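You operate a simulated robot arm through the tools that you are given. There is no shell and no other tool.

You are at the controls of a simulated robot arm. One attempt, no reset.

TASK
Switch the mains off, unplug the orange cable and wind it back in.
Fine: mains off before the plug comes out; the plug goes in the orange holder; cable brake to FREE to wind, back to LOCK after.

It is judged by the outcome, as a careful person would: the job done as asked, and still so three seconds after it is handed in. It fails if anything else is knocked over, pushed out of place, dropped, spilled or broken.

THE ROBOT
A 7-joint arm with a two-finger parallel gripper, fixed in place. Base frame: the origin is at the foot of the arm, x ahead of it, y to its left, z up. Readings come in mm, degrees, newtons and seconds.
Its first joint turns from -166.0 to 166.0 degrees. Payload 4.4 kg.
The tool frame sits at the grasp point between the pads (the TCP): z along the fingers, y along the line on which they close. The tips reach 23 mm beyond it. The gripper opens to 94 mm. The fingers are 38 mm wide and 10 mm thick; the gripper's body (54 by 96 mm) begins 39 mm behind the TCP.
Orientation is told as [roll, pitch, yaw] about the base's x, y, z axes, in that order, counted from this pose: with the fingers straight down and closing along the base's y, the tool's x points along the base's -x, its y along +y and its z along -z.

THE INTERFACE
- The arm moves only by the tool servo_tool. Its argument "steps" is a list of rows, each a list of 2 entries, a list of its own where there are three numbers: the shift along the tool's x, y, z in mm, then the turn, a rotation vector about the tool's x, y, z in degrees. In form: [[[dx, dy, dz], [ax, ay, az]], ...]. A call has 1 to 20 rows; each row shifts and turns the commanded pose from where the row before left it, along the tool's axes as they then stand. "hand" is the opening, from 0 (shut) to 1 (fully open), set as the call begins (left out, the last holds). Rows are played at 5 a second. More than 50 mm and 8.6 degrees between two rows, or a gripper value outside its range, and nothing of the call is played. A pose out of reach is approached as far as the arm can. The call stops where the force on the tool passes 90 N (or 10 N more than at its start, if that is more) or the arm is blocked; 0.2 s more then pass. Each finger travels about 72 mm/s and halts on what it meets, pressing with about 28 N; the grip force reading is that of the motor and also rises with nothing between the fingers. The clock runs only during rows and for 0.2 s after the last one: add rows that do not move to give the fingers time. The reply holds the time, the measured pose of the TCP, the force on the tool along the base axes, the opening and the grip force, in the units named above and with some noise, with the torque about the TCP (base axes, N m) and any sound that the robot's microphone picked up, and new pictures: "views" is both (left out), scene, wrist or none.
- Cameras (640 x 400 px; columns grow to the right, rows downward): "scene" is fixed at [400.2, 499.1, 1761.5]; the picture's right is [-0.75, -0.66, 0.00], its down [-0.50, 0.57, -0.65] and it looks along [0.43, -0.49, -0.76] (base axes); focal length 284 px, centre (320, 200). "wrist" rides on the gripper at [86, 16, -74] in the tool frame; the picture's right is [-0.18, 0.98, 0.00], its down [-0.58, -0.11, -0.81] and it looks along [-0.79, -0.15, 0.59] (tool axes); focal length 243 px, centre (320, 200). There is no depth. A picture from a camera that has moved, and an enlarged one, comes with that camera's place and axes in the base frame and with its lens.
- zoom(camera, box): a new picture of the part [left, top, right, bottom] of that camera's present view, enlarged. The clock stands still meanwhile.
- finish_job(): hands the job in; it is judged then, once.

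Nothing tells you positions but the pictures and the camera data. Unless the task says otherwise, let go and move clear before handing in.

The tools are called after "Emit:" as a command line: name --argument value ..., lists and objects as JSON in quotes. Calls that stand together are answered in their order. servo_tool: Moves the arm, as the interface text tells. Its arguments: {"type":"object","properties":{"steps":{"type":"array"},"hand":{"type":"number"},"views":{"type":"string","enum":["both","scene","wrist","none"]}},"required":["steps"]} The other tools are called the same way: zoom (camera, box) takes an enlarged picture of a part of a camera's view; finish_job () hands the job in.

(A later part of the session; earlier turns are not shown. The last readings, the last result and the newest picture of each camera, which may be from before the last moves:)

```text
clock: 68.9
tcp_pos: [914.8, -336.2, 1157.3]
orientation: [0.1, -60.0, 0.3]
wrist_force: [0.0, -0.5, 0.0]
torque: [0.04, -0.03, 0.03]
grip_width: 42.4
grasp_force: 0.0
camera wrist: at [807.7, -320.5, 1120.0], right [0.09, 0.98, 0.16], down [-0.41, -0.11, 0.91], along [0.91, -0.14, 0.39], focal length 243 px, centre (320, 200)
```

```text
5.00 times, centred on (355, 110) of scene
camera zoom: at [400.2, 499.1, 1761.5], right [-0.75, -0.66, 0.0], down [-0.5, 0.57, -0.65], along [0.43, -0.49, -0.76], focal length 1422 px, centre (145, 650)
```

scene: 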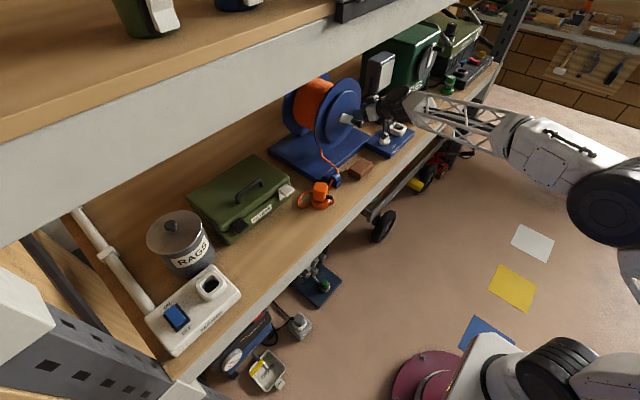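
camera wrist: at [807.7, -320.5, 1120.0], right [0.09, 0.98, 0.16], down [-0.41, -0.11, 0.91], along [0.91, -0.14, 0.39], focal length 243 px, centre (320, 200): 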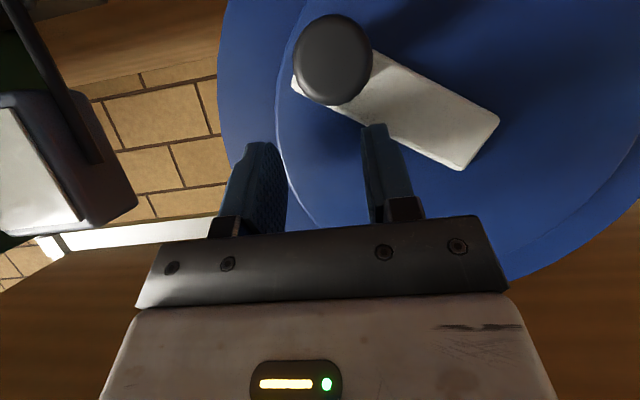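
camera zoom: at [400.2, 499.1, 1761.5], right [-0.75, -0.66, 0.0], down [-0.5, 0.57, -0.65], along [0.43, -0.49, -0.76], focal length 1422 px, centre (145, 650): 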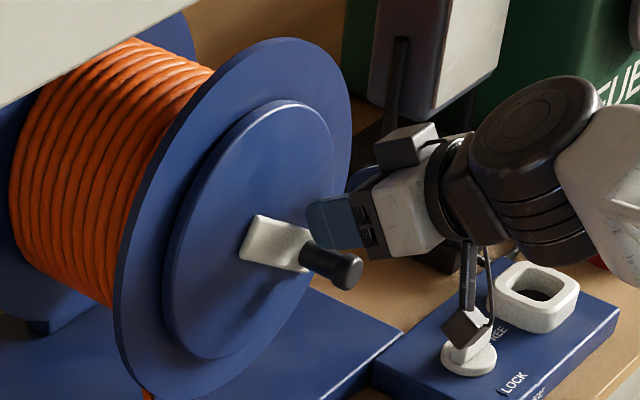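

When I let go the crank swung on by itself to about 210°, so it turns freely. Fitting the three handle positions gives centre (-266.4,1148), R≈70.3. I'll check the cable before continuing.

Emit:
zoom --camera "scene" --box '[270, 140, 370, 220]'

Emit:
servo_tool --steps '[[[10, 0, -17], [0, 0, 0]], [[10, 0, -17], [0, 0, 0]], [[0, 0, 0], [0, 0, 0]]]' --views "both"

Emit:
zoom --camera "wrist" --box '[210, 10, 430, 200]'

```text
5.00 times, centred on (320, 180) of scene
camera zoom: at [400.2, 499.1, 1761.5], right [-0.75, -0.66, 0.0], down [-0.5, 0.57, -0.65], along [0.43, -0.49, -0.76], focal length 1422 px, centre (320, 300)
```

zoom: 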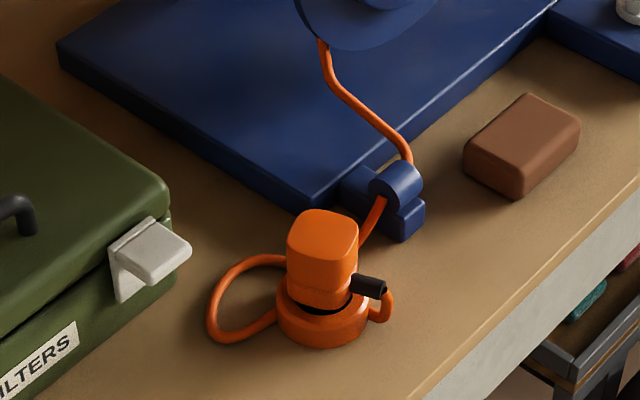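

```text
clock: 69.7
tcp_pos: [875.4, -336.9, 1158.5]
orientation: [0.0, -60.2, 0.4]
wrist_force: [0.2, 0.3, 0.1]
torque: [-0.03, 0.0, -0.02]
grip_width: 42.3
grasp_force: 0.1
camera wrist: at [767.9, -321.2, 1120.0], right [0.09, 0.98, 0.16], down [-0.41, -0.11, 0.91], along [0.91, -0.14, 0.39], focal length 243 px, centre (320, 200)
```

scene: 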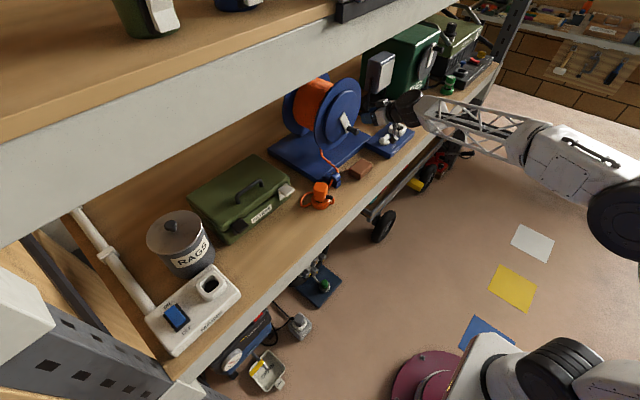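
wrist: 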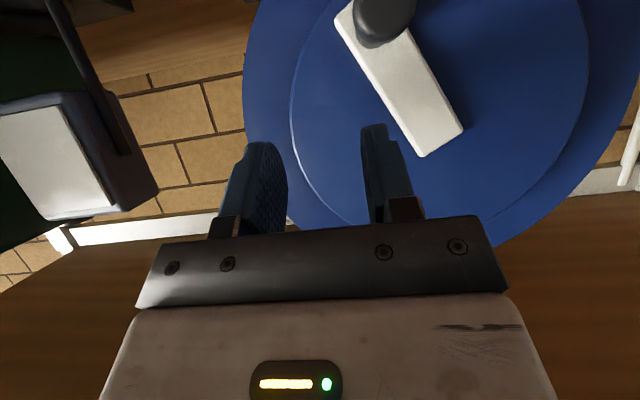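

```text
2.11 times, centred on (320, 105) of wrist
camera zoom: at [767.9, -321.2, 1120.0], right [0.09, 0.98, 0.16], down [-0.41, -0.11, 0.91], along [0.91, -0.14, 0.39], focal length 511 px, centre (320, 400)
```

zoom: 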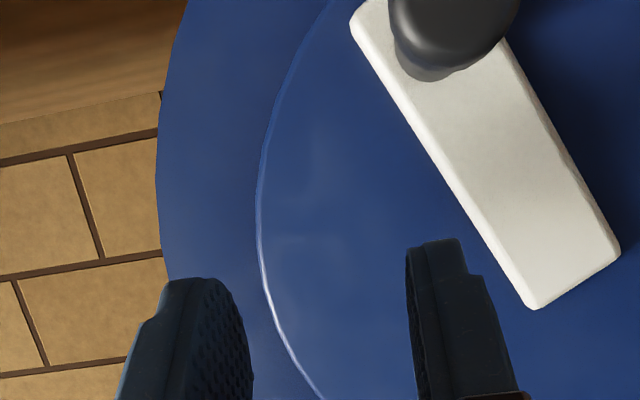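

The crank is still drifting slowly down toward the bottom, which is also the winding direction. I'll back away a bit more and let it settle.

Emit:
servo_tool --steps '[[[15, 0, -26], [0, 0, 0]], [[0, 0, 0], [0, 0, 0]], [[0, 0, 0], [0, 0, 0]], [[0, 0, 0], [0, 0, 0]], [[0, 0, 0], [0, 0, 0]]]' --views "both"

Emit:
zoom --camera "scene" --box '[270, 70, 400, 220]'

```text
clock: 70.9
tcp_pos: [843.9, -337.1, 1158.9]
orientation: [0.1, -60.1, 0.3]
wrist_force: [0.4, -0.2, 0.4]
torque: [0.0, -0.02, -0.01]
grip_width: 42.6
grasp_force: 0.2
camera wrist: at [738.0, -321.6, 1120.5], right [0.09, 0.98, 0.16], down [-0.41, -0.11, 0.91], along [0.91, -0.14, 0.39], focal length 243 px, centre (320, 200)
```

scene: 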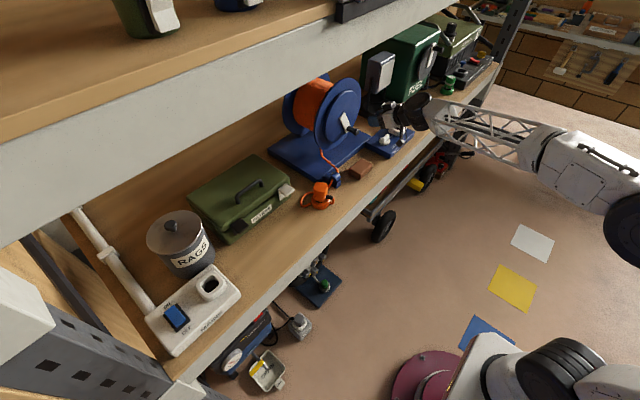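
wrist: 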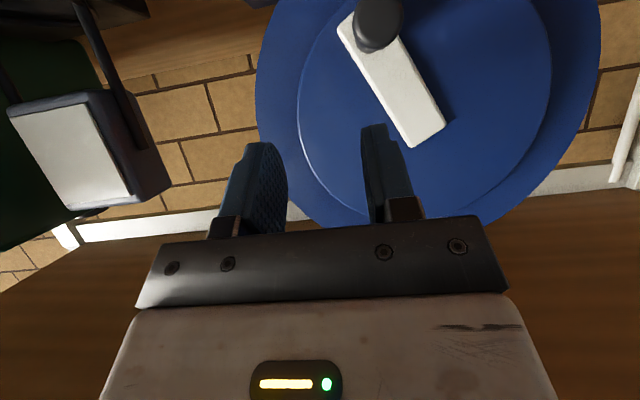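

```text
2.67 times, centred on (335, 145) of scene
camera zoom: at [400.2, 499.1, 1761.5], right [-0.75, -0.66, 0.0], down [-0.5, 0.57, -0.65], along [0.43, -0.49, -0.76], focal length 759 px, centre (280, 347)
```

zoom: 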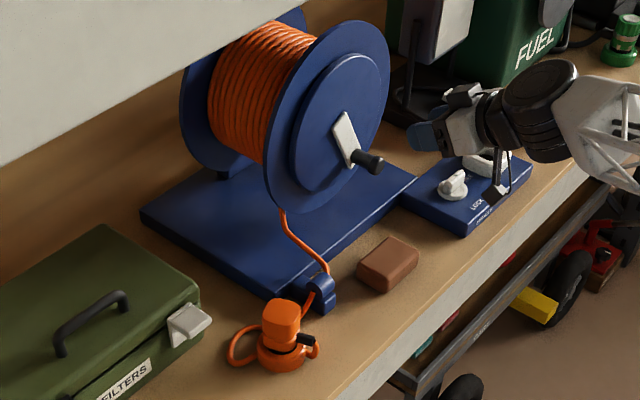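

It has settled near 243° with the handle at about (912,-298,1086), and the loop is about half gone. The handle is only 41 mm long, so this time I'll grip with the TCP at x≈914. Lining up first.

Emit:
servo_tool --steps '[[[31.2, 19.8, 18], [0, 0, 0]], [[31.2, 19.8, 18], [0, 0, 0]], [[0, 0, 0], [0, 0, 0]]]' --hand 0.6 --views "both"

Emit:
zoom --camera "wrist" --box '[210, 30, 430, 220]'

Emit:
zoom --camera "scene" --box '[310, 70, 400, 150]'

```text
clock: 71.7
tcp_pos: [847.0, -298.2, 1085.6]
orientation: [0.0, -60.1, 0.4]
wrist_force: [-0.1, -0.7, -0.8]
torque: [0.0, -0.03, 0.03]
grip_width: 56.3
grasp_force: 0.0
camera wrist: at [739.1, -281.0, 1047.4], right [0.09, 0.98, 0.16], down [-0.41, -0.11, 0.91], along [0.91, -0.14, 0.39], focal length 243 px, centre (320, 200)
```

scene: 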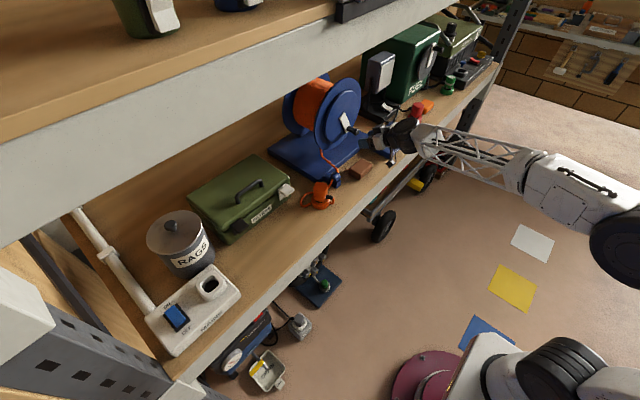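
wrist: 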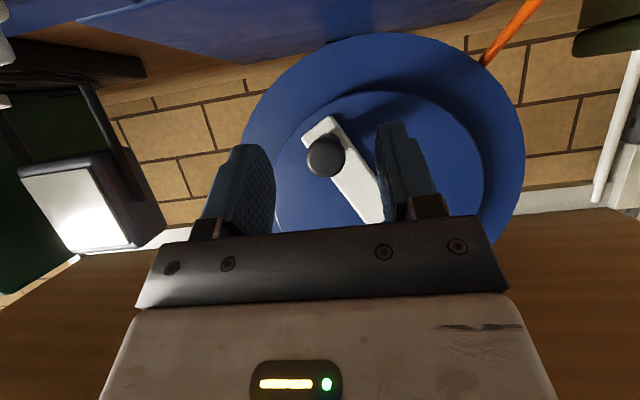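

```text
2.11 times, centred on (320, 125) of wrist
camera zoom: at [739.1, -281.0, 1047.4], right [0.09, 0.98, 0.16], down [-0.41, -0.11, 0.91], along [0.91, -0.14, 0.39], focal length 511 px, centre (320, 358)
```

zoom: 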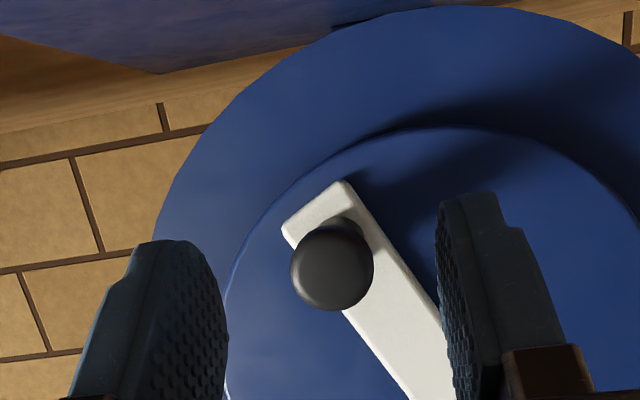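

```text
5.00 times, centred on (355, 110) of scene
camera zoom: at [400.2, 499.1, 1761.5], right [-0.75, -0.66, 0.0], down [-0.5, 0.57, -0.65], along [0.43, -0.49, -0.76], focal length 1422 px, centre (145, 650)
```

zoom: 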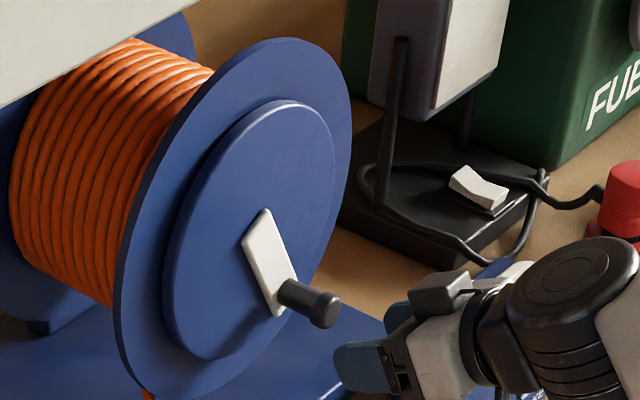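

Handle at (911,-299.5,1085) and not moving; the tool is aligned. Advancing to straddle its end and gripping.

Emit:
servo_tool --steps '[[[-16.7, -0.7, 29], [0, 0, 0]], [[-16.7, -0.7, 29], [0, 0, 0]], [[0, 0, 0], [0, 0, 0]]]' --views "none"

Emit:
servo_tool --steps '[[[0, 0, 0], [0, 0, 0]], [[0, 0, 0], [0, 0, 0]], [[0, 0, 0], [0, 0, 0]]]' --hand 0 --views "both"

Emit:
zoom --camera "scene" --box '[310, 70, 400, 150]'

```text
clock: 72.5
tcp_pos: [912.7, -298.2, 1086.1]
orientation: [0.2, -60.1, 0.3]
wrist_force: [0.7, 0.1, 0.9]
torque: [0.01, 0.01, -0.01]
grip_width: 56.4
grasp_force: 0.0
```

```text
clock: 73.3
tcp_pos: [913.1, -298.2, 1086.1]
orientation: [0.1, -60.2, 0.3]
wrist_force: [5.6, -1.8, -4.1]
torque: [0.02, -0.08, -0.04]
grip_width: 27.0
grasp_force: 44.4
camera wrist: at [805.8, -281.4, 1047.9], right [0.09, 0.98, 0.16], down [-0.41, -0.11, 0.91], along [0.91, -0.14, 0.39], focal length 243 px, centre (320, 200)
```

scene: 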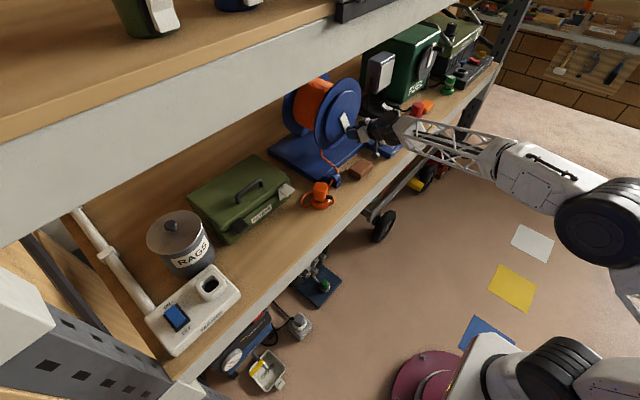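
wrist: 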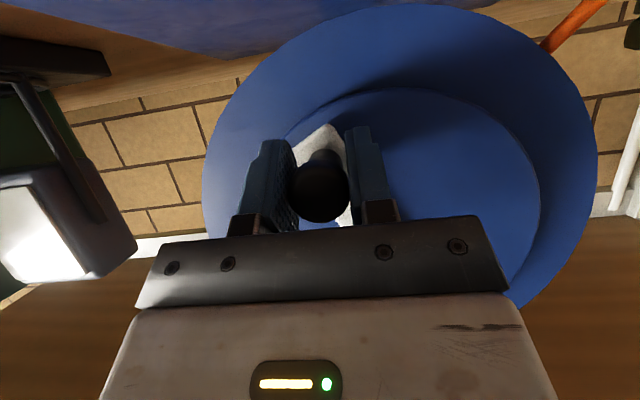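

```text
5.00 times, centred on (355, 110) of scene
camera zoom: at [400.2, 499.1, 1761.5], right [-0.75, -0.66, 0.0], down [-0.5, 0.57, -0.65], along [0.43, -0.49, -0.76], focal length 1422 px, centre (145, 650)
```

zoom: 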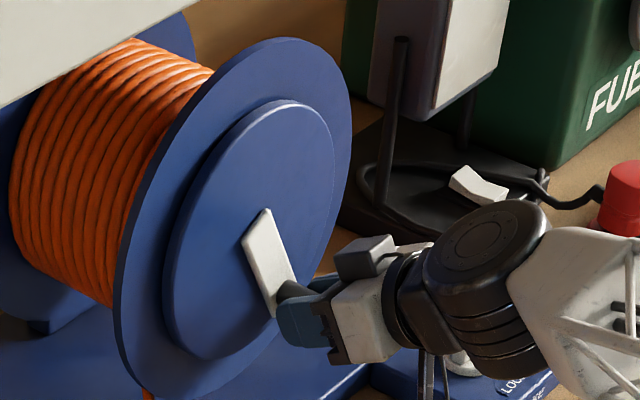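

Gripped. Continuing the arc through the bottom, in short calls with checks.

Emit:
servo_tool --steps '[[[3.95, 11.28, 2.28], [0, 0, 0]], [[2.19, 11.9, 1.27], [0, 0, 0]], [[0.36, 12.16, 0.21], [0, 0, 0]], [[0, 0, 0], [0, 0, 0]]]' --views "none"

Emit:
zoom --camera "scene" --box '[270, 140, 370, 220]'

```text
clock: 74.3
tcp_pos: [912.1, -262.0, 1078.5]
orientation: [0.1, -60.1, 0.3]
wrist_force: [-9.2, -6.1, -4.4]
torque: [0.45, -0.15, -0.1]
grip_width: 27.3
grasp_force: 44.6
```

```text
5.00 times, centred on (320, 180) of scene
camera zoom: at [400.2, 499.1, 1761.5], right [-0.75, -0.66, 0.0], down [-0.5, 0.57, -0.65], along [0.43, -0.49, -0.76], focal length 1422 px, centre (320, 300)
```

zoom: 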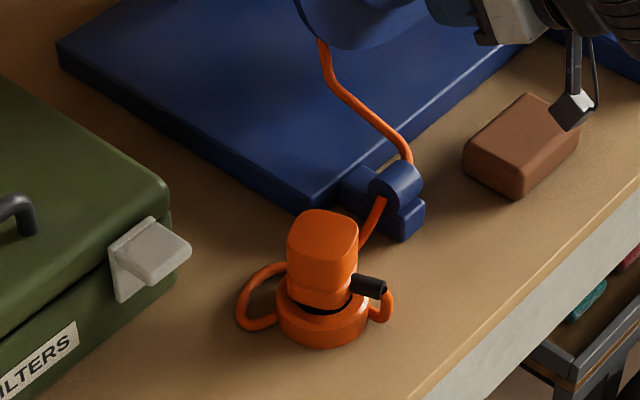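

Forces are low and the loop is shrinking steadily. Continuing up the +y side.

Emit:
servo_tool --steps '[[[-1.46, 12.05, -0.85], [0, 0, 0]], [[-3.26, 11.57, -1.88], [0, 0, 0]], [[-4.94, 10.75, -2.86], [0, 0, 0]], [[0, 0, 0], [0, 0, 0]]]' --views "none"

Emit:
zoom --camera "scene" --box '[270, 140, 370, 220]'

```text
clock: 75.3
tcp_pos: [914.2, -228.0, 1089.9]
orientation: [0.1, -60.1, 0.3]
wrist_force: [5.1, -7.2, -2.7]
torque: [0.44, -0.12, -0.09]
grip_width: 27.4
grasp_force: 45.6
```

```text
5.00 times, centred on (320, 180) of scene
camera zoom: at [400.2, 499.1, 1761.5], right [-0.75, -0.66, 0.0], down [-0.5, 0.57, -0.65], along [0.43, -0.49, -0.76], focal length 1422 px, centre (320, 300)
```

zoom: 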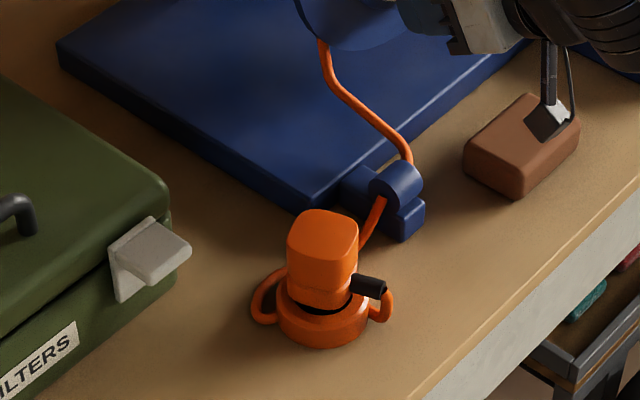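

The loop is now tight round the back of the plug. Continuing in 30° bites.

Emit:
servo_tool --steps '[[[-6.49, 9.58, -3.75], [0, 0, 0]], [[-7.83, 8.14, -4.52], [0, 0, 0]], [[-8.94, 6.45, -5.16], [0, 0, 0]], [[0, 0, 0], [0, 0, 0]]]' --views "none"

Emit:
zoom --camera "scene" --box '[270, 140, 370, 220]'

```text
clock: 76.3
tcp_pos: [911.8, -203.3, 1116.4]
orientation: [0.2, -60.1, 0.3]
wrist_force: [13.6, -8.5, -2.1]
torque: [0.36, 0.32, -0.01]
grip_width: 27.3
grasp_force: 45.1
```

```text
5.00 times, centred on (320, 180) of scene
camera zoom: at [400.2, 499.1, 1761.5], right [-0.75, -0.66, 0.0], down [-0.5, 0.57, -0.65], along [0.43, -0.49, -0.76], focal length 1422 px, centre (320, 300)
```

zoom: 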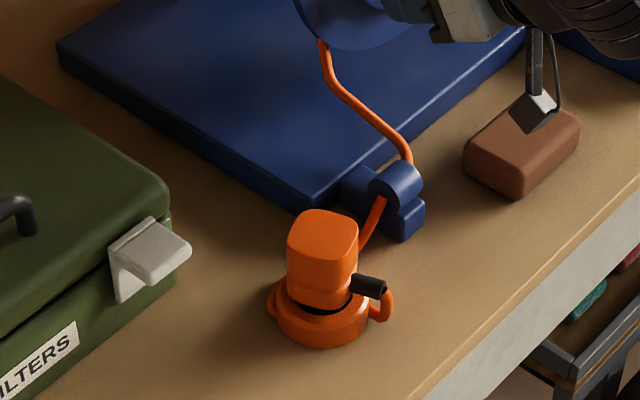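

Only a stub of the loop shows beside the holder. I'll wind on carefully in smaller bites.

Emit:
servo_tool --steps '[[[-9.77, 4.56, -5.64], [0, 0, 0]], [[-10.31, 2.53, -5.95], [0, 0, 0]], [[0, 0, 0], [0, 0, 0]]]' --views "none"

Emit:
zoom --camera "scene" --box '[290, 160, 360, 215]'

```text
clock: 77.1
tcp_pos: [912.0, -194.9, 1140.6]
orientation: [0.2, -60.2, 0.3]
wrist_force: [-2.5, 8.8, -3.6]
torque: [0.13, 0.29, -0.15]
grip_width: 27.6
grasp_force: 44.8
```

```text
7.27 times, centred on (325, 188) of scene
camera zoom: at [400.2, 499.1, 1761.5], right [-0.75, -0.66, 0.0], down [-0.5, 0.57, -0.65], along [0.43, -0.49, -0.76], focal length 2069 px, centre (284, 291)
```

zoom: 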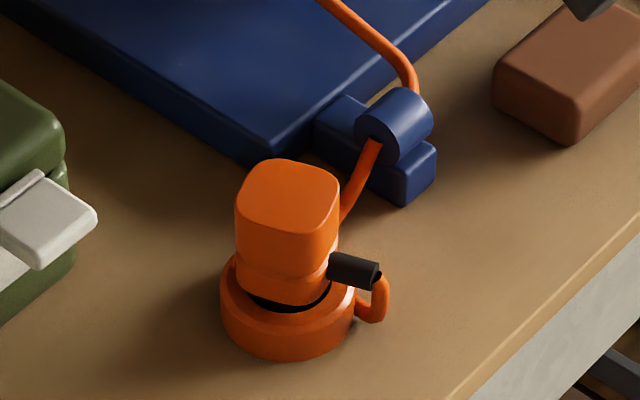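

The loop is hidden inside the holder now. I'll go 10° at a time, watching for tension in force and picture.

Emit:
servo_tool --steps '[[[-5.26, 0.3, -3.04], [0, 0, 0]], [[-5.26, 0.1, -3.04], [0, 0, 0]], [[0, 0, 0], [0, 0, 0]]]' --views "none"

Emit:
zoom --camera "scene" --box '[290, 160, 360, 215]'

```text
clock: 77.9
tcp_pos: [911.7, -195.6, 1152.4]
orientation: [0.2, -60.0, 0.3]
wrist_force: [-5.0, 32.3, -7.0]
torque: [0.41, 0.1, -0.08]
grip_width: 27.5
grasp_force: 44.8
```

```text
7.27 times, centred on (325, 188) of scene
camera zoom: at [400.2, 499.1, 1761.5], right [-0.75, -0.66, 0.0], down [-0.5, 0.57, -0.65], along [0.43, -0.49, -0.76], focal length 2069 px, centre (284, 291)
```

zoom: 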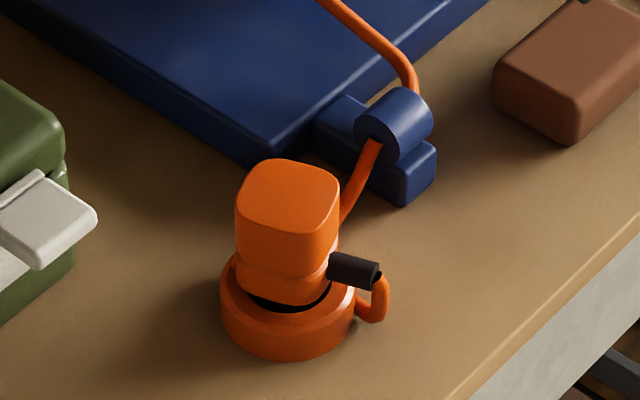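

A slight radial push means the circle is about 1 mm wider here. Correcting and winding another 10°.

Emit:
servo_tool --steps '[[[-5.2, 0.6, -3.0], [0, 0, 0]], [[-5.2, -0.2, -3.0], [0, 0, 0]], [[0, 0, 0], [0, 0, 0]]]' --views "wrist"

Emit:
zoom --camera "scene" --box '[270, 70, 400, 220]'

Emit:
zoom --camera "scene" --box '[290, 160, 360, 215]'

```text
clock: 78.7
tcp_pos: [911.9, -195.0, 1164.3]
orientation: [0.0, -60.1, 0.4]
wrist_force: [-8.3, 34.9, 1.5]
torque: [0.34, 0.03, -0.03]
grip_width: 27.3
grasp_force: 44.6
camera wrist: at [804.7, -180.0, 1126.3], right [0.09, 0.98, 0.16], down [-0.41, -0.11, 0.91], along [0.91, -0.14, 0.39], focal length 243 px, centre (320, 200)
```

wrist: 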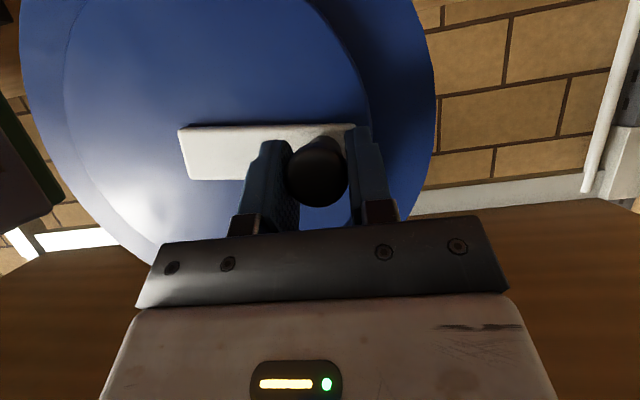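

```text
2.67 times, centred on (335, 145) of scene
camera zoom: at [400.2, 499.1, 1761.5], right [-0.75, -0.66, 0.0], down [-0.5, 0.57, -0.65], along [0.43, -0.49, -0.76], focal length 759 px, centre (280, 347)
```

zoom: 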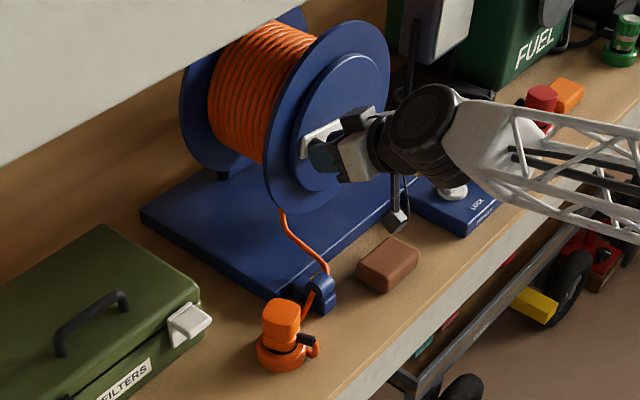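

```text
7.27 times, centred on (325, 188) of scene
camera zoom: at [400.2, 499.1, 1761.5], right [-0.75, -0.66, 0.0], down [-0.5, 0.57, -0.65], along [0.43, -0.49, -0.76], focal length 2069 px, centre (284, 291)
```

zoom: 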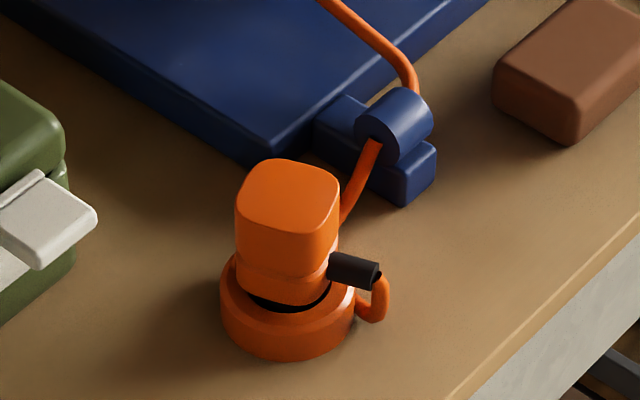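

The cable picture didn't change in the last 20°, and the handle appears to sit lower in the pads. I'll zoom to see whether the crank is still turning or the cable has gone taut.

Emit:
zoom --camera "wrist" --box '[170, 60, 430, 230]'

Emit:
zoom --camera "scene" --box '[360, 105, 420, 165]'

Emit:
zoom --camera "scene" --box '[310, 70, 400, 150]'

```text
2.35 times, centred on (300, 145) of wrist
camera zoom: at [804.7, -180.0, 1126.3], right [0.09, 0.98, 0.16], down [-0.41, -0.11, 0.91], along [0.91, -0.14, 0.39], focal length 571 px, centre (367, 329)
```

zoom: 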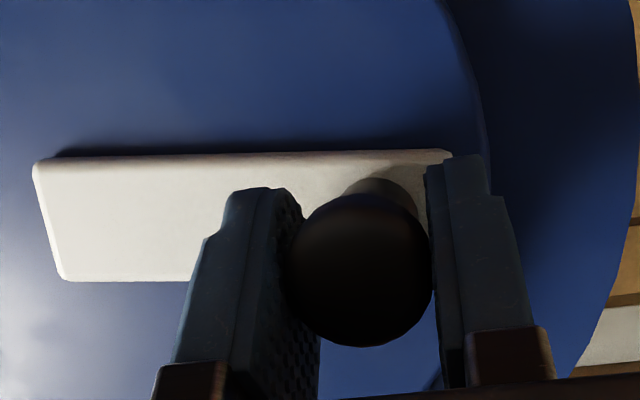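

```text
6.67 times, centred on (390, 135) of scene
camera zoom: at [400.2, 499.1, 1761.5], right [-0.75, -0.66, 0.0], down [-0.5, 0.57, -0.65], along [0.43, -0.49, -0.76], focal length 1897 px, centre (-147, 633)
```

zoom: 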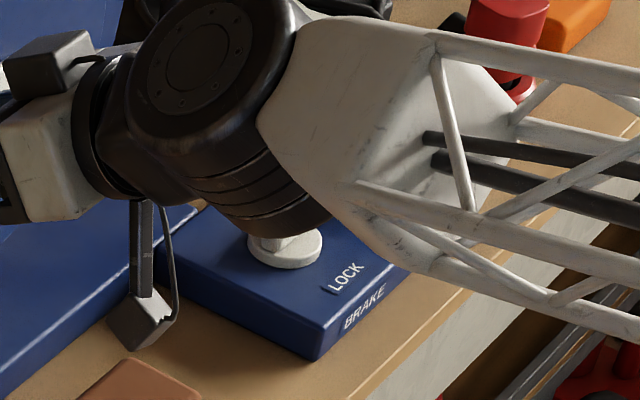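

```text
5.00 times, centred on (355, 110) of scene
camera zoom: at [400.2, 499.1, 1761.5], right [-0.75, -0.66, 0.0], down [-0.5, 0.57, -0.65], along [0.43, -0.49, -0.76], focal length 1422 px, centre (145, 650)
```

zoom: 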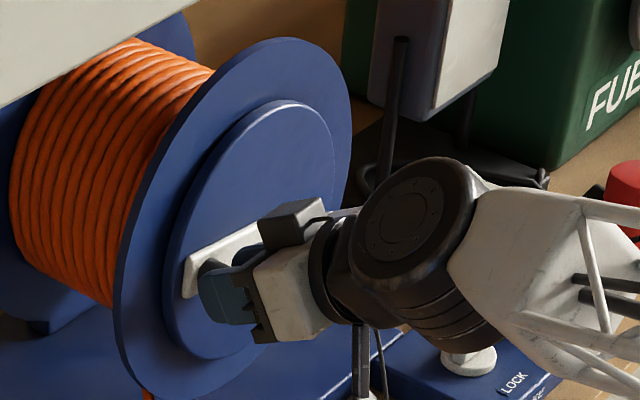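

I'll test with one more small 5° move and compare how the handle sits in the pads.

Emit:
servo_tool --steps '[[[-2.6, 0.3, -1.5], [0, 0, 0]], [[-2.6, 0.1, -1.5], [0, 0, 0]], [[0, 0, 0], [0, 0, 0]]]' --views "wrist"

Emit:
zoom --camera "wrist" --box '[170, 60, 430, 230]'

Emit:
zoom --camera "scene" --box '[290, 160, 360, 215]'

```text
clock: 79.5
tcp_pos: [911.2, -196.4, 1169.7]
orientation: [0.0, -60.1, 0.3]
wrist_force: [13.6, 9.7, -7.2]
torque: [0.51, 0.3, -0.02]
grip_width: 27.1
grasp_force: 45.0
camera wrist: at [804.7, -180.5, 1131.4], right [0.09, 0.98, 0.16], down [-0.41, -0.11, 0.91], along [0.91, -0.14, 0.39], focal length 243 px, centre (320, 200)
```

wrist: 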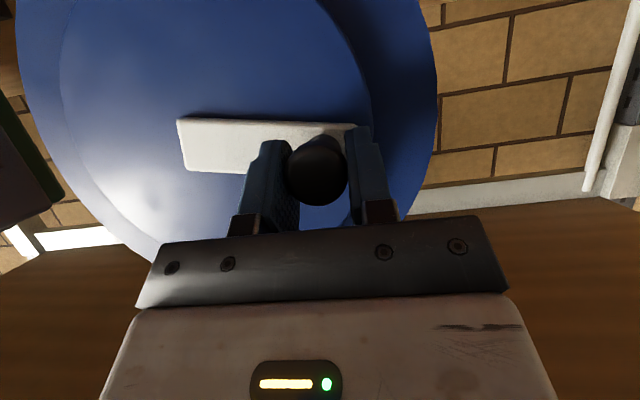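

```text
2.35 times, centred on (300, 145) of wrist
camera zoom: at [804.7, -180.5, 1131.4], right [0.09, 0.98, 0.16], down [-0.41, -0.11, 0.91], along [0.91, -0.14, 0.39], focal length 571 px, centre (367, 329)
```

zoom: 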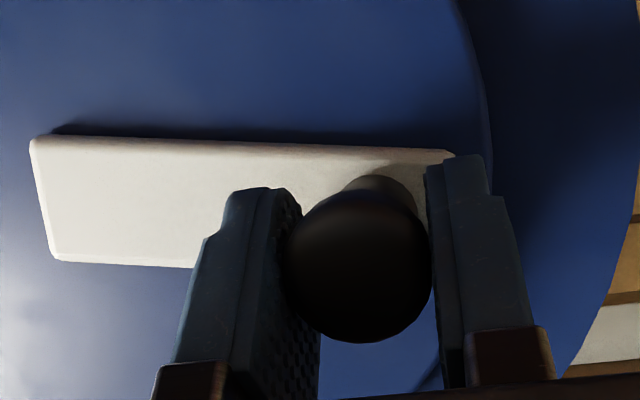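

```text
7.27 times, centred on (325, 188) of scene
camera zoom: at [400.2, 499.1, 1761.5], right [-0.75, -0.66, 0.0], down [-0.5, 0.57, -0.65], along [0.43, -0.49, -0.76], focal length 2069 px, centre (284, 291)
```

zoom: 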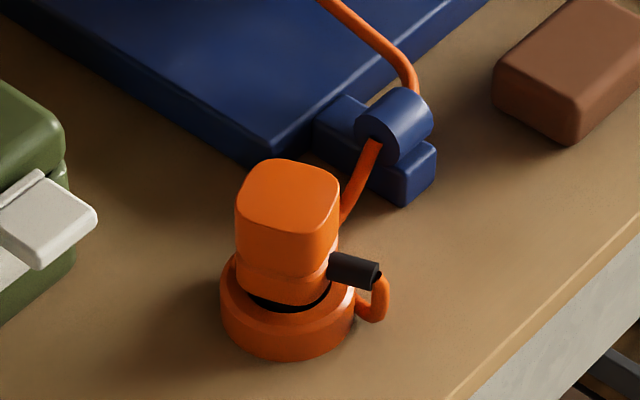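

The crank is still turning with the tool and no tension has built up yet. Winding another 10° with checks.

Emit:
servo_tool --steps '[[[-5.19, -1.2, -3.0], [0, 0, 0]], [[-5.07, -1.7, -2.93], [0, 0, 0]], [[0, 0, 0], [0, 0, 0]]]' --views "wrist"

Emit:
zoom --camera "scene" --box '[290, 160, 360, 215]'

Emit:
zoom --camera "wrist" --box '[170, 60, 430, 230]'

```text
clock: 80.3
tcp_pos: [911.1, -199.3, 1181.5]
orientation: [0.1, -60.1, 0.3]
wrist_force: [4.8, -2.1, -8.3]
torque: [0.39, 0.08, -0.01]
grip_width: 27.7
grasp_force: 45.2
camera wrist: at [804.6, -183.3, 1143.4], right [0.09, 0.98, 0.16], down [-0.41, -0.11, 0.91], along [0.91, -0.14, 0.39], focal length 243 px, centre (320, 200)
```

wrist: 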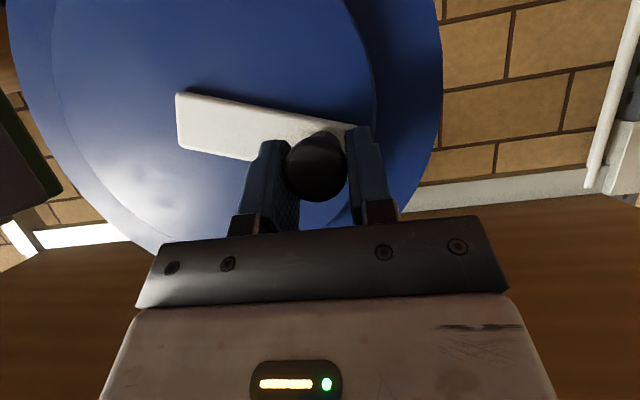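

```text
7.27 times, centred on (325, 188) of scene
camera zoom: at [400.2, 499.1, 1761.5], right [-0.75, -0.66, 0.0], down [-0.5, 0.57, -0.65], along [0.43, -0.49, -0.76], focal length 2069 px, centre (284, 291)
```

zoom: 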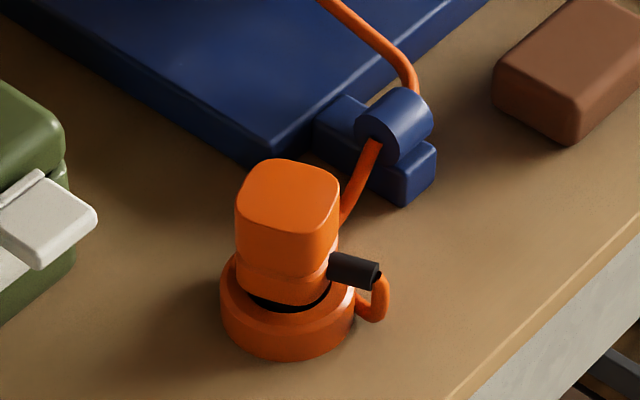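

```text
2.35 times, centred on (300, 145) of wrist
camera zoom: at [804.6, -183.3, 1143.4], right [0.09, 0.98, 0.16], down [-0.41, -0.11, 0.91], along [0.91, -0.14, 0.39], focal length 571 px, centre (367, 329)
```

zoom: 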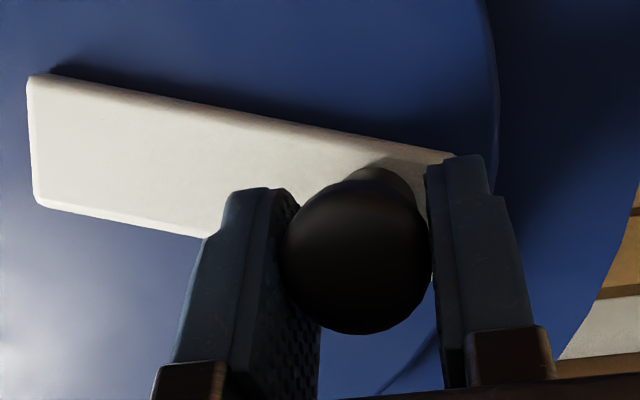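

Still turning freely with about 8 N resistance. Continuing 10° at a time.

Emit:
servo_tool --steps '[[[-4.9, -2.3, -2.83], [0, 0, 0]], [[-4.7, -2.8, -2.7], [0, 0, 0]], [[0, 0, 0], [0, 0, 0]]]' --views "none"

Emit:
zoom --camera "scene" --box '[290, 160, 360, 215]'

```text
clock: 81.1
tcp_pos: [911.4, -203.1, 1193.4]
orientation: [0.1, -60.1, 0.2]
wrist_force: [-3.1, 7.0, -6.3]
torque: [0.62, 0.3, 0.02]
grip_width: 27.3
grasp_force: 44.5
```

```text
7.27 times, centred on (325, 188) of scene
camera zoom: at [400.2, 499.1, 1761.5], right [-0.75, -0.66, 0.0], down [-0.5, 0.57, -0.65], along [0.43, -0.49, -0.76], focal length 2069 px, centre (284, 291)
```

zoom: 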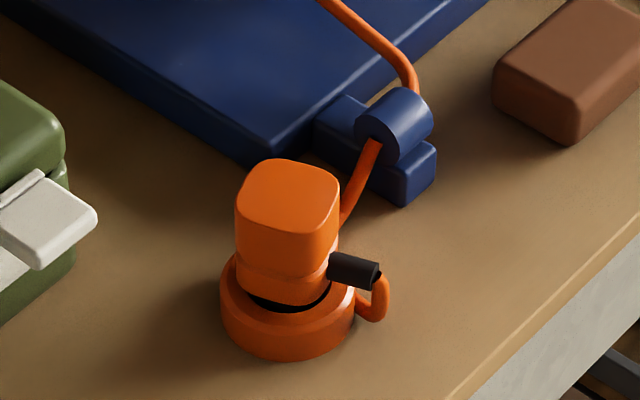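

No tension and no visible change yet. Two more 10° bites.

Emit:
servo_tool --steps '[[[-4.5, -3.3, -2.6], [0, 0, 0]], [[-4.2, -3.7, -2.4], [0, 0, 0]], [[-3.95, -4.15, -2.28], [0, 0, 0]], [[-3.6, -4.55, -2.07], [0, 0, 0]], [[0, 0, 0], [0, 0, 0]]]' --views "wrist"

Emit:
zoom --camera "scene" --box '[290, 160, 360, 215]'

```text
clock: 82.3
tcp_pos: [912.5, -217.9, 1213.9]
orientation: [-0.1, -60.3, 0.4]
wrist_force: [9.7, 32.9, 26.3]
torque: [0.97, -0.11, -0.11]
grip_width: 27.8
grasp_force: 44.8
camera wrist: at [804.8, -203.0, 1176.4], right [0.08, 0.98, 0.16], down [-0.41, -0.11, 0.9], along [0.91, -0.14, 0.4], focal length 243 px, centre (320, 200)
```

wrist: 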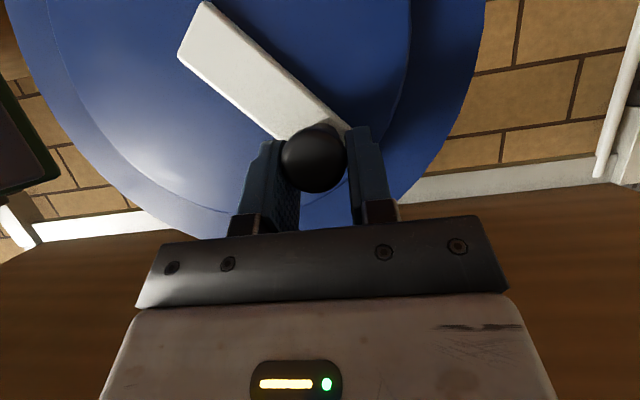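

```text
7.27 times, centred on (325, 188) of scene
camera zoom: at [400.2, 499.1, 1761.5], right [-0.75, -0.66, 0.0], down [-0.5, 0.57, -0.65], along [0.43, -0.49, -0.76], focal length 2069 px, centre (284, 291)
```

zoom: 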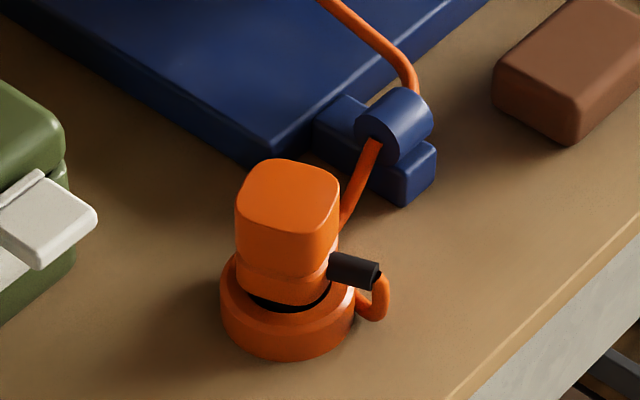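

That is about one full turn. The handle has crept toward the edge of the pads, so I'll release, see whether it stays put, and inspect the cable before deciding if more winding is needed.

Emit:
servo_tool --steps '[[[0, 1.2, 0], [0, 0, 0]], [[0, 0, 0], [0, 0, 0]]]' --views "none"

Emit:
servo_tool --steps '[[[0, 0, 0], [0, 0, 0]], [[0, 0, 0], [0, 0, 0]], [[0, 0, 0], [0, 0, 0]]]' --hand 0.6 --views "both"

Emit:
zoom --camera "wrist" --box '[170, 30, 430, 230]'

Emit:
zoom --camera "scene" --box '[290, 160, 360, 215]'

```text
clock: 82.9
tcp_pos: [911.5, -217.8, 1214.3]
orientation: [0.0, -60.2, 0.3]
wrist_force: [12.4, 33.2, 31.6]
torque: [0.6, -0.15, -0.19]
grip_width: 27.6
grasp_force: 45.1
```

```text
clock: 83.7
tcp_pos: [911.6, -218.3, 1209.4]
orientation: [0.2, -60.1, 0.3]
wrist_force: [-0.5, 0.4, -0.4]
torque: [0.0, 0.03, 0.01]
grip_width: 56.2
grasp_force: 0.0
camera wrist: at [804.6, -202.7, 1173.2], right [0.09, 0.98, 0.16], down [-0.41, -0.11, 0.91], along [0.91, -0.14, 0.39], focal length 243 px, centre (320, 200)
```

scene: 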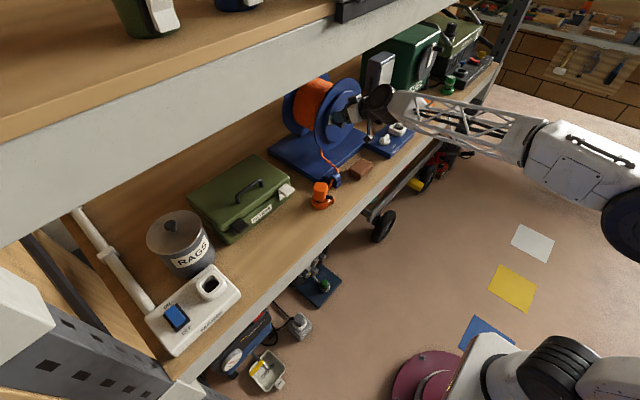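
wrist: 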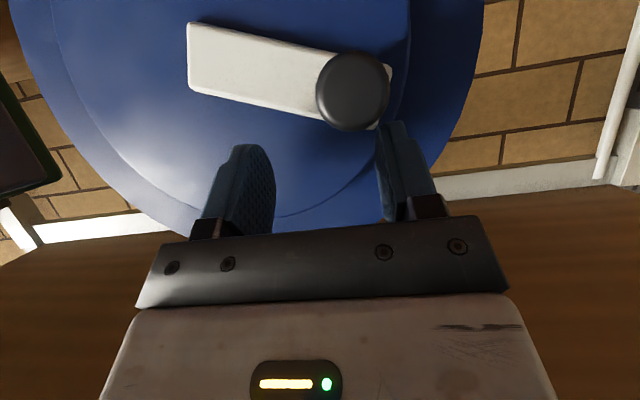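

```text
2.00 times, centred on (300, 130) of wrist
camera zoom: at [804.6, -202.7, 1173.2], right [0.09, 0.98, 0.16], down [-0.41, -0.11, 0.91], along [0.91, -0.14, 0.39], focal length 485 px, centre (360, 340)
```

zoom: 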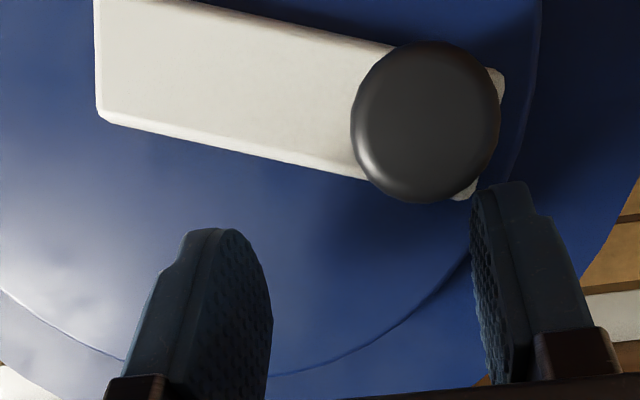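

```text
7.27 times, centred on (325, 188) of scene
camera zoom: at [400.2, 499.1, 1761.5], right [-0.75, -0.66, 0.0], down [-0.5, 0.57, -0.65], along [0.43, -0.49, -0.76], focal length 2069 px, centre (284, 291)
```

zoom: 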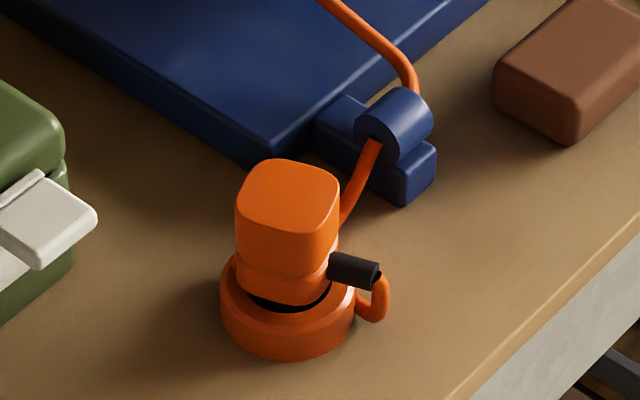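

On release the crank drifted back from about 50° to about 20°. I'll watch whether it keeps falling (the handle's weight) and what the cable does.

Emit:
servo_tool --steps '[[[10, 0, -17], [0, 0, 0]], [[15, 0, -26], [0, 0, 0]], [[0, 0, 0], [0, 0, 0]], [[0, 0, 0], [0, 0, 0]]]' --views "both"

Emit:
zoom --camera "scene" --box '[270, 70, 400, 220]'

```text
clock: 84.7
tcp_pos: [862.4, -218.9, 1210.8]
orientation: [0.1, -60.0, 0.3]
wrist_force: [0.4, -0.1, -0.4]
torque: [0.02, -0.03, 0.0]
grip_width: 56.5
grasp_force: 0.0
camera wrist: at [754.9, -202.8, 1172.9], right [0.09, 0.98, 0.16], down [-0.41, -0.11, 0.91], along [0.91, -0.14, 0.39], focal length 243 px, centre (320, 200)
```

scene: 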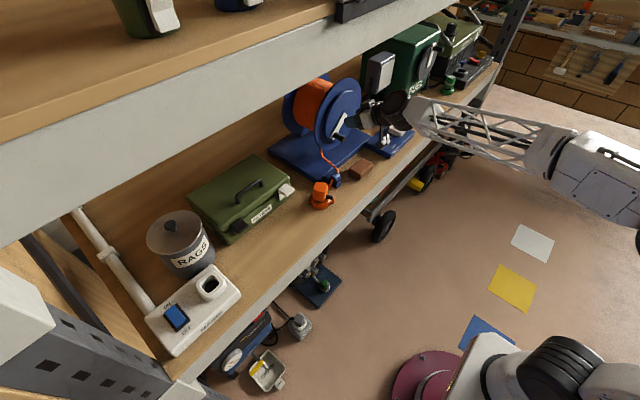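
wrist: 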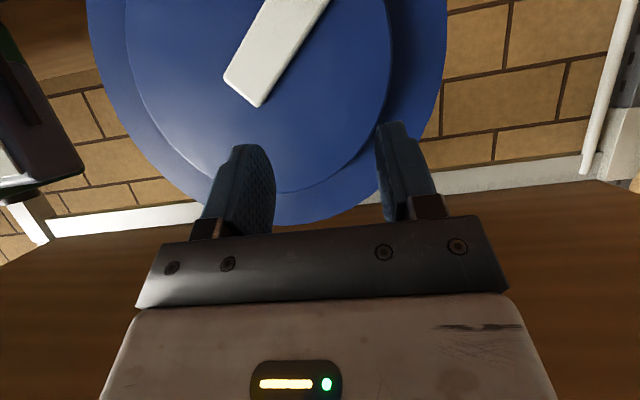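

```text
2.67 times, centred on (335, 145) of scene
camera zoom: at [400.2, 499.1, 1761.5], right [-0.75, -0.66, 0.0], down [-0.5, 0.57, -0.65], along [0.43, -0.49, -0.76], focal length 759 px, centre (280, 347)
```

zoom: 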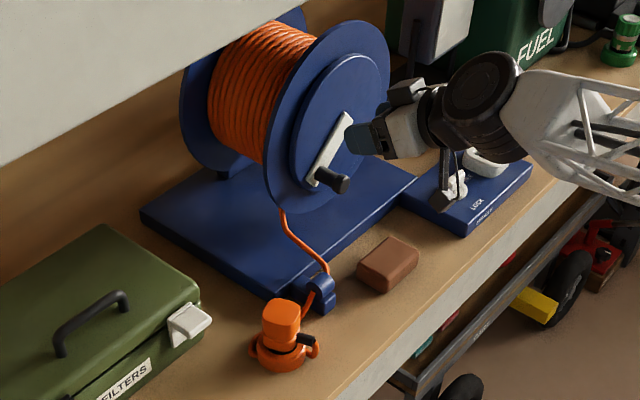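

The handle's own weight pulls it down when released away from top or bottom, so it unwound part of the last turn. I'll re-grip, wind up to the top dead-centre (where friction holds it) with the slack gone, and release there. First, locating the handle.

Emit:
servo_tool --steps '[[[37.5, -1.7, 15.1], [0, 0, 0]], [[37.5, -1.7, 15.1], [0, 0, 0]], [[37.5, -1.7, 15.1], [0, 0, 0]], [[0, 0, 0], [0, 0, 0]]]' --views "both"

Emit:
zoom --camera "wrist" --box '[170, 30, 430, 230]'

Emit:
zoom --camera "scene" --box '[310, 70, 400, 150]'

```text
clock: 85.7
tcp_pos: [844.5, -223.6, 1091.4]
orientation: [0.1, -60.0, 0.3]
wrist_force: [0.3, 0.6, 0.4]
torque: [-0.03, 0.02, 0.04]
grip_width: 56.5
grasp_force: 0.0
camera wrist: at [738.6, -208.1, 1053.8], right [0.09, 0.98, 0.16], down [-0.41, -0.11, 0.91], along [0.91, -0.14, 0.39], focal length 243 px, centre (320, 200)
```

scene: 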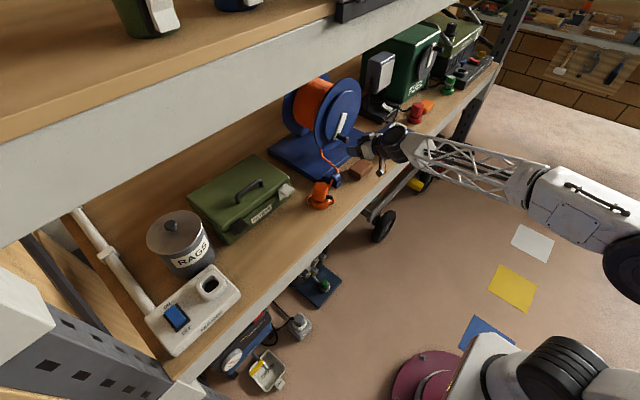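
wrist: 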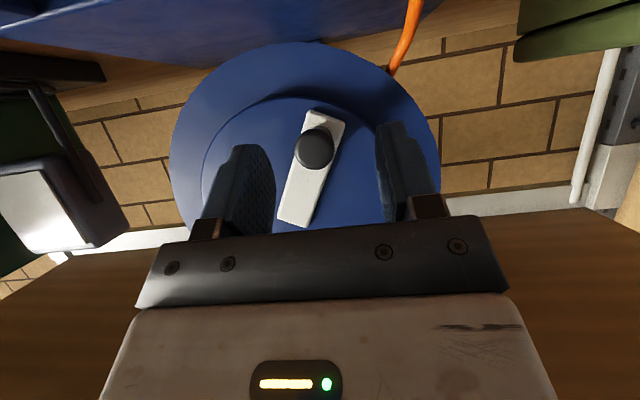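

```text
2.00 times, centred on (300, 130) of wrist
camera zoom: at [738.6, -208.1, 1053.8], right [0.09, 0.98, 0.16], down [-0.41, -0.11, 0.91], along [0.91, -0.14, 0.39], focal length 485 px, centre (360, 340)
```

zoom: 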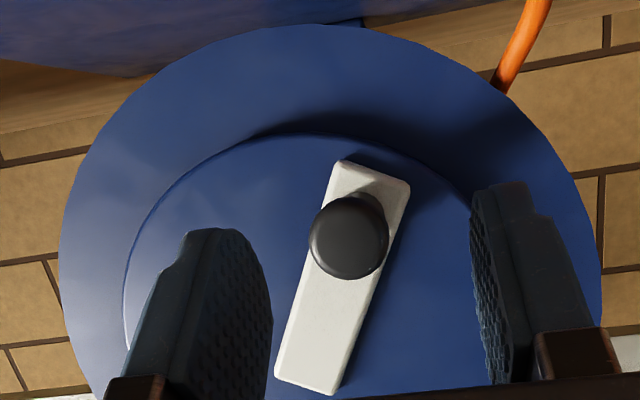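

```text
5.00 times, centred on (355, 110) of scene
camera zoom: at [400.2, 499.1, 1761.5], right [-0.75, -0.66, 0.0], down [-0.5, 0.57, -0.65], along [0.43, -0.49, -0.76], focal length 1422 px, centre (145, 650)
```

zoom: 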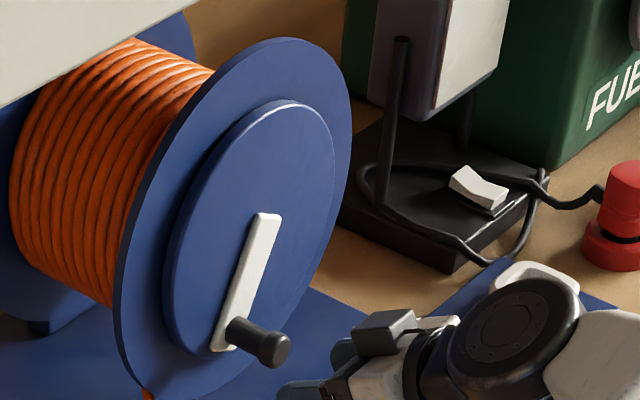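

The handle rests at (−234,1084.5), i.e. 297°, held by friction. I'll grip it slightly low to allow for pad creep, and wind up to the top dead-centre.

Emit:
servo_tool --steps '[[[-10.8, -5, 33.2], [0, 0, 0]], [[-10.8, -5, 33.2], [0, 0, 0]], [[0, 0, 0], [0, 0, 0]]]' --views "wrist"

Emit:
zoom --camera "wrist" --box '[170, 30, 430, 230]'

```text
clock: 86.5
tcp_pos: [914.1, -233.5, 1077.8]
orientation: [0.1, -60.1, 0.3]
wrist_force: [-0.1, 0.2, 0.1]
torque: [0.01, 0.01, 0.02]
grip_width: 56.4
grasp_force: 0.1
camera wrist: at [806.7, -217.9, 1039.0], right [0.09, 0.98, 0.16], down [-0.41, -0.11, 0.91], along [0.91, -0.14, 0.39], focal length 243 px, centre (320, 200)
```

wrist: 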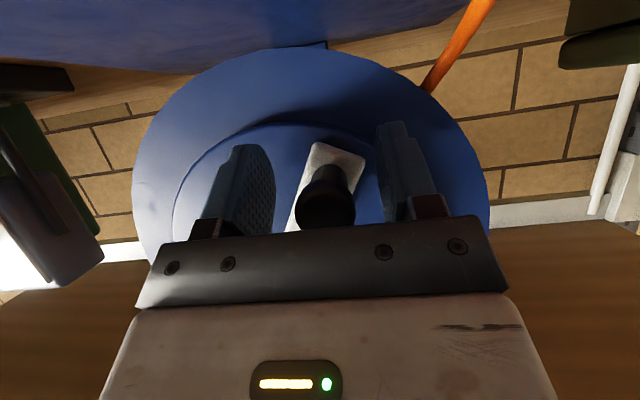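

```text
2.00 times, centred on (300, 130) of wrist
camera zoom: at [806.7, -217.9, 1039.0], right [0.09, 0.98, 0.16], down [-0.41, -0.11, 0.91], along [0.91, -0.14, 0.39], focal length 485 px, centre (360, 340)
```

zoom: 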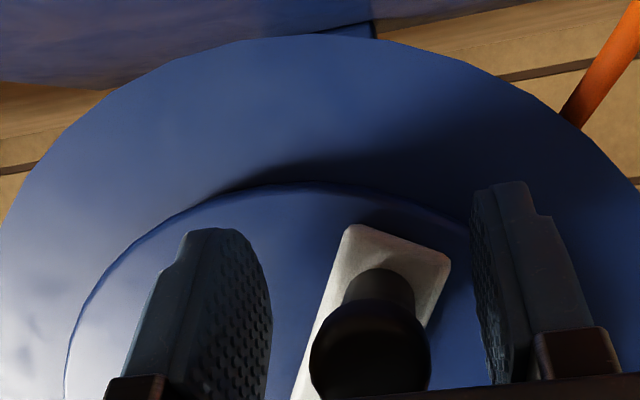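

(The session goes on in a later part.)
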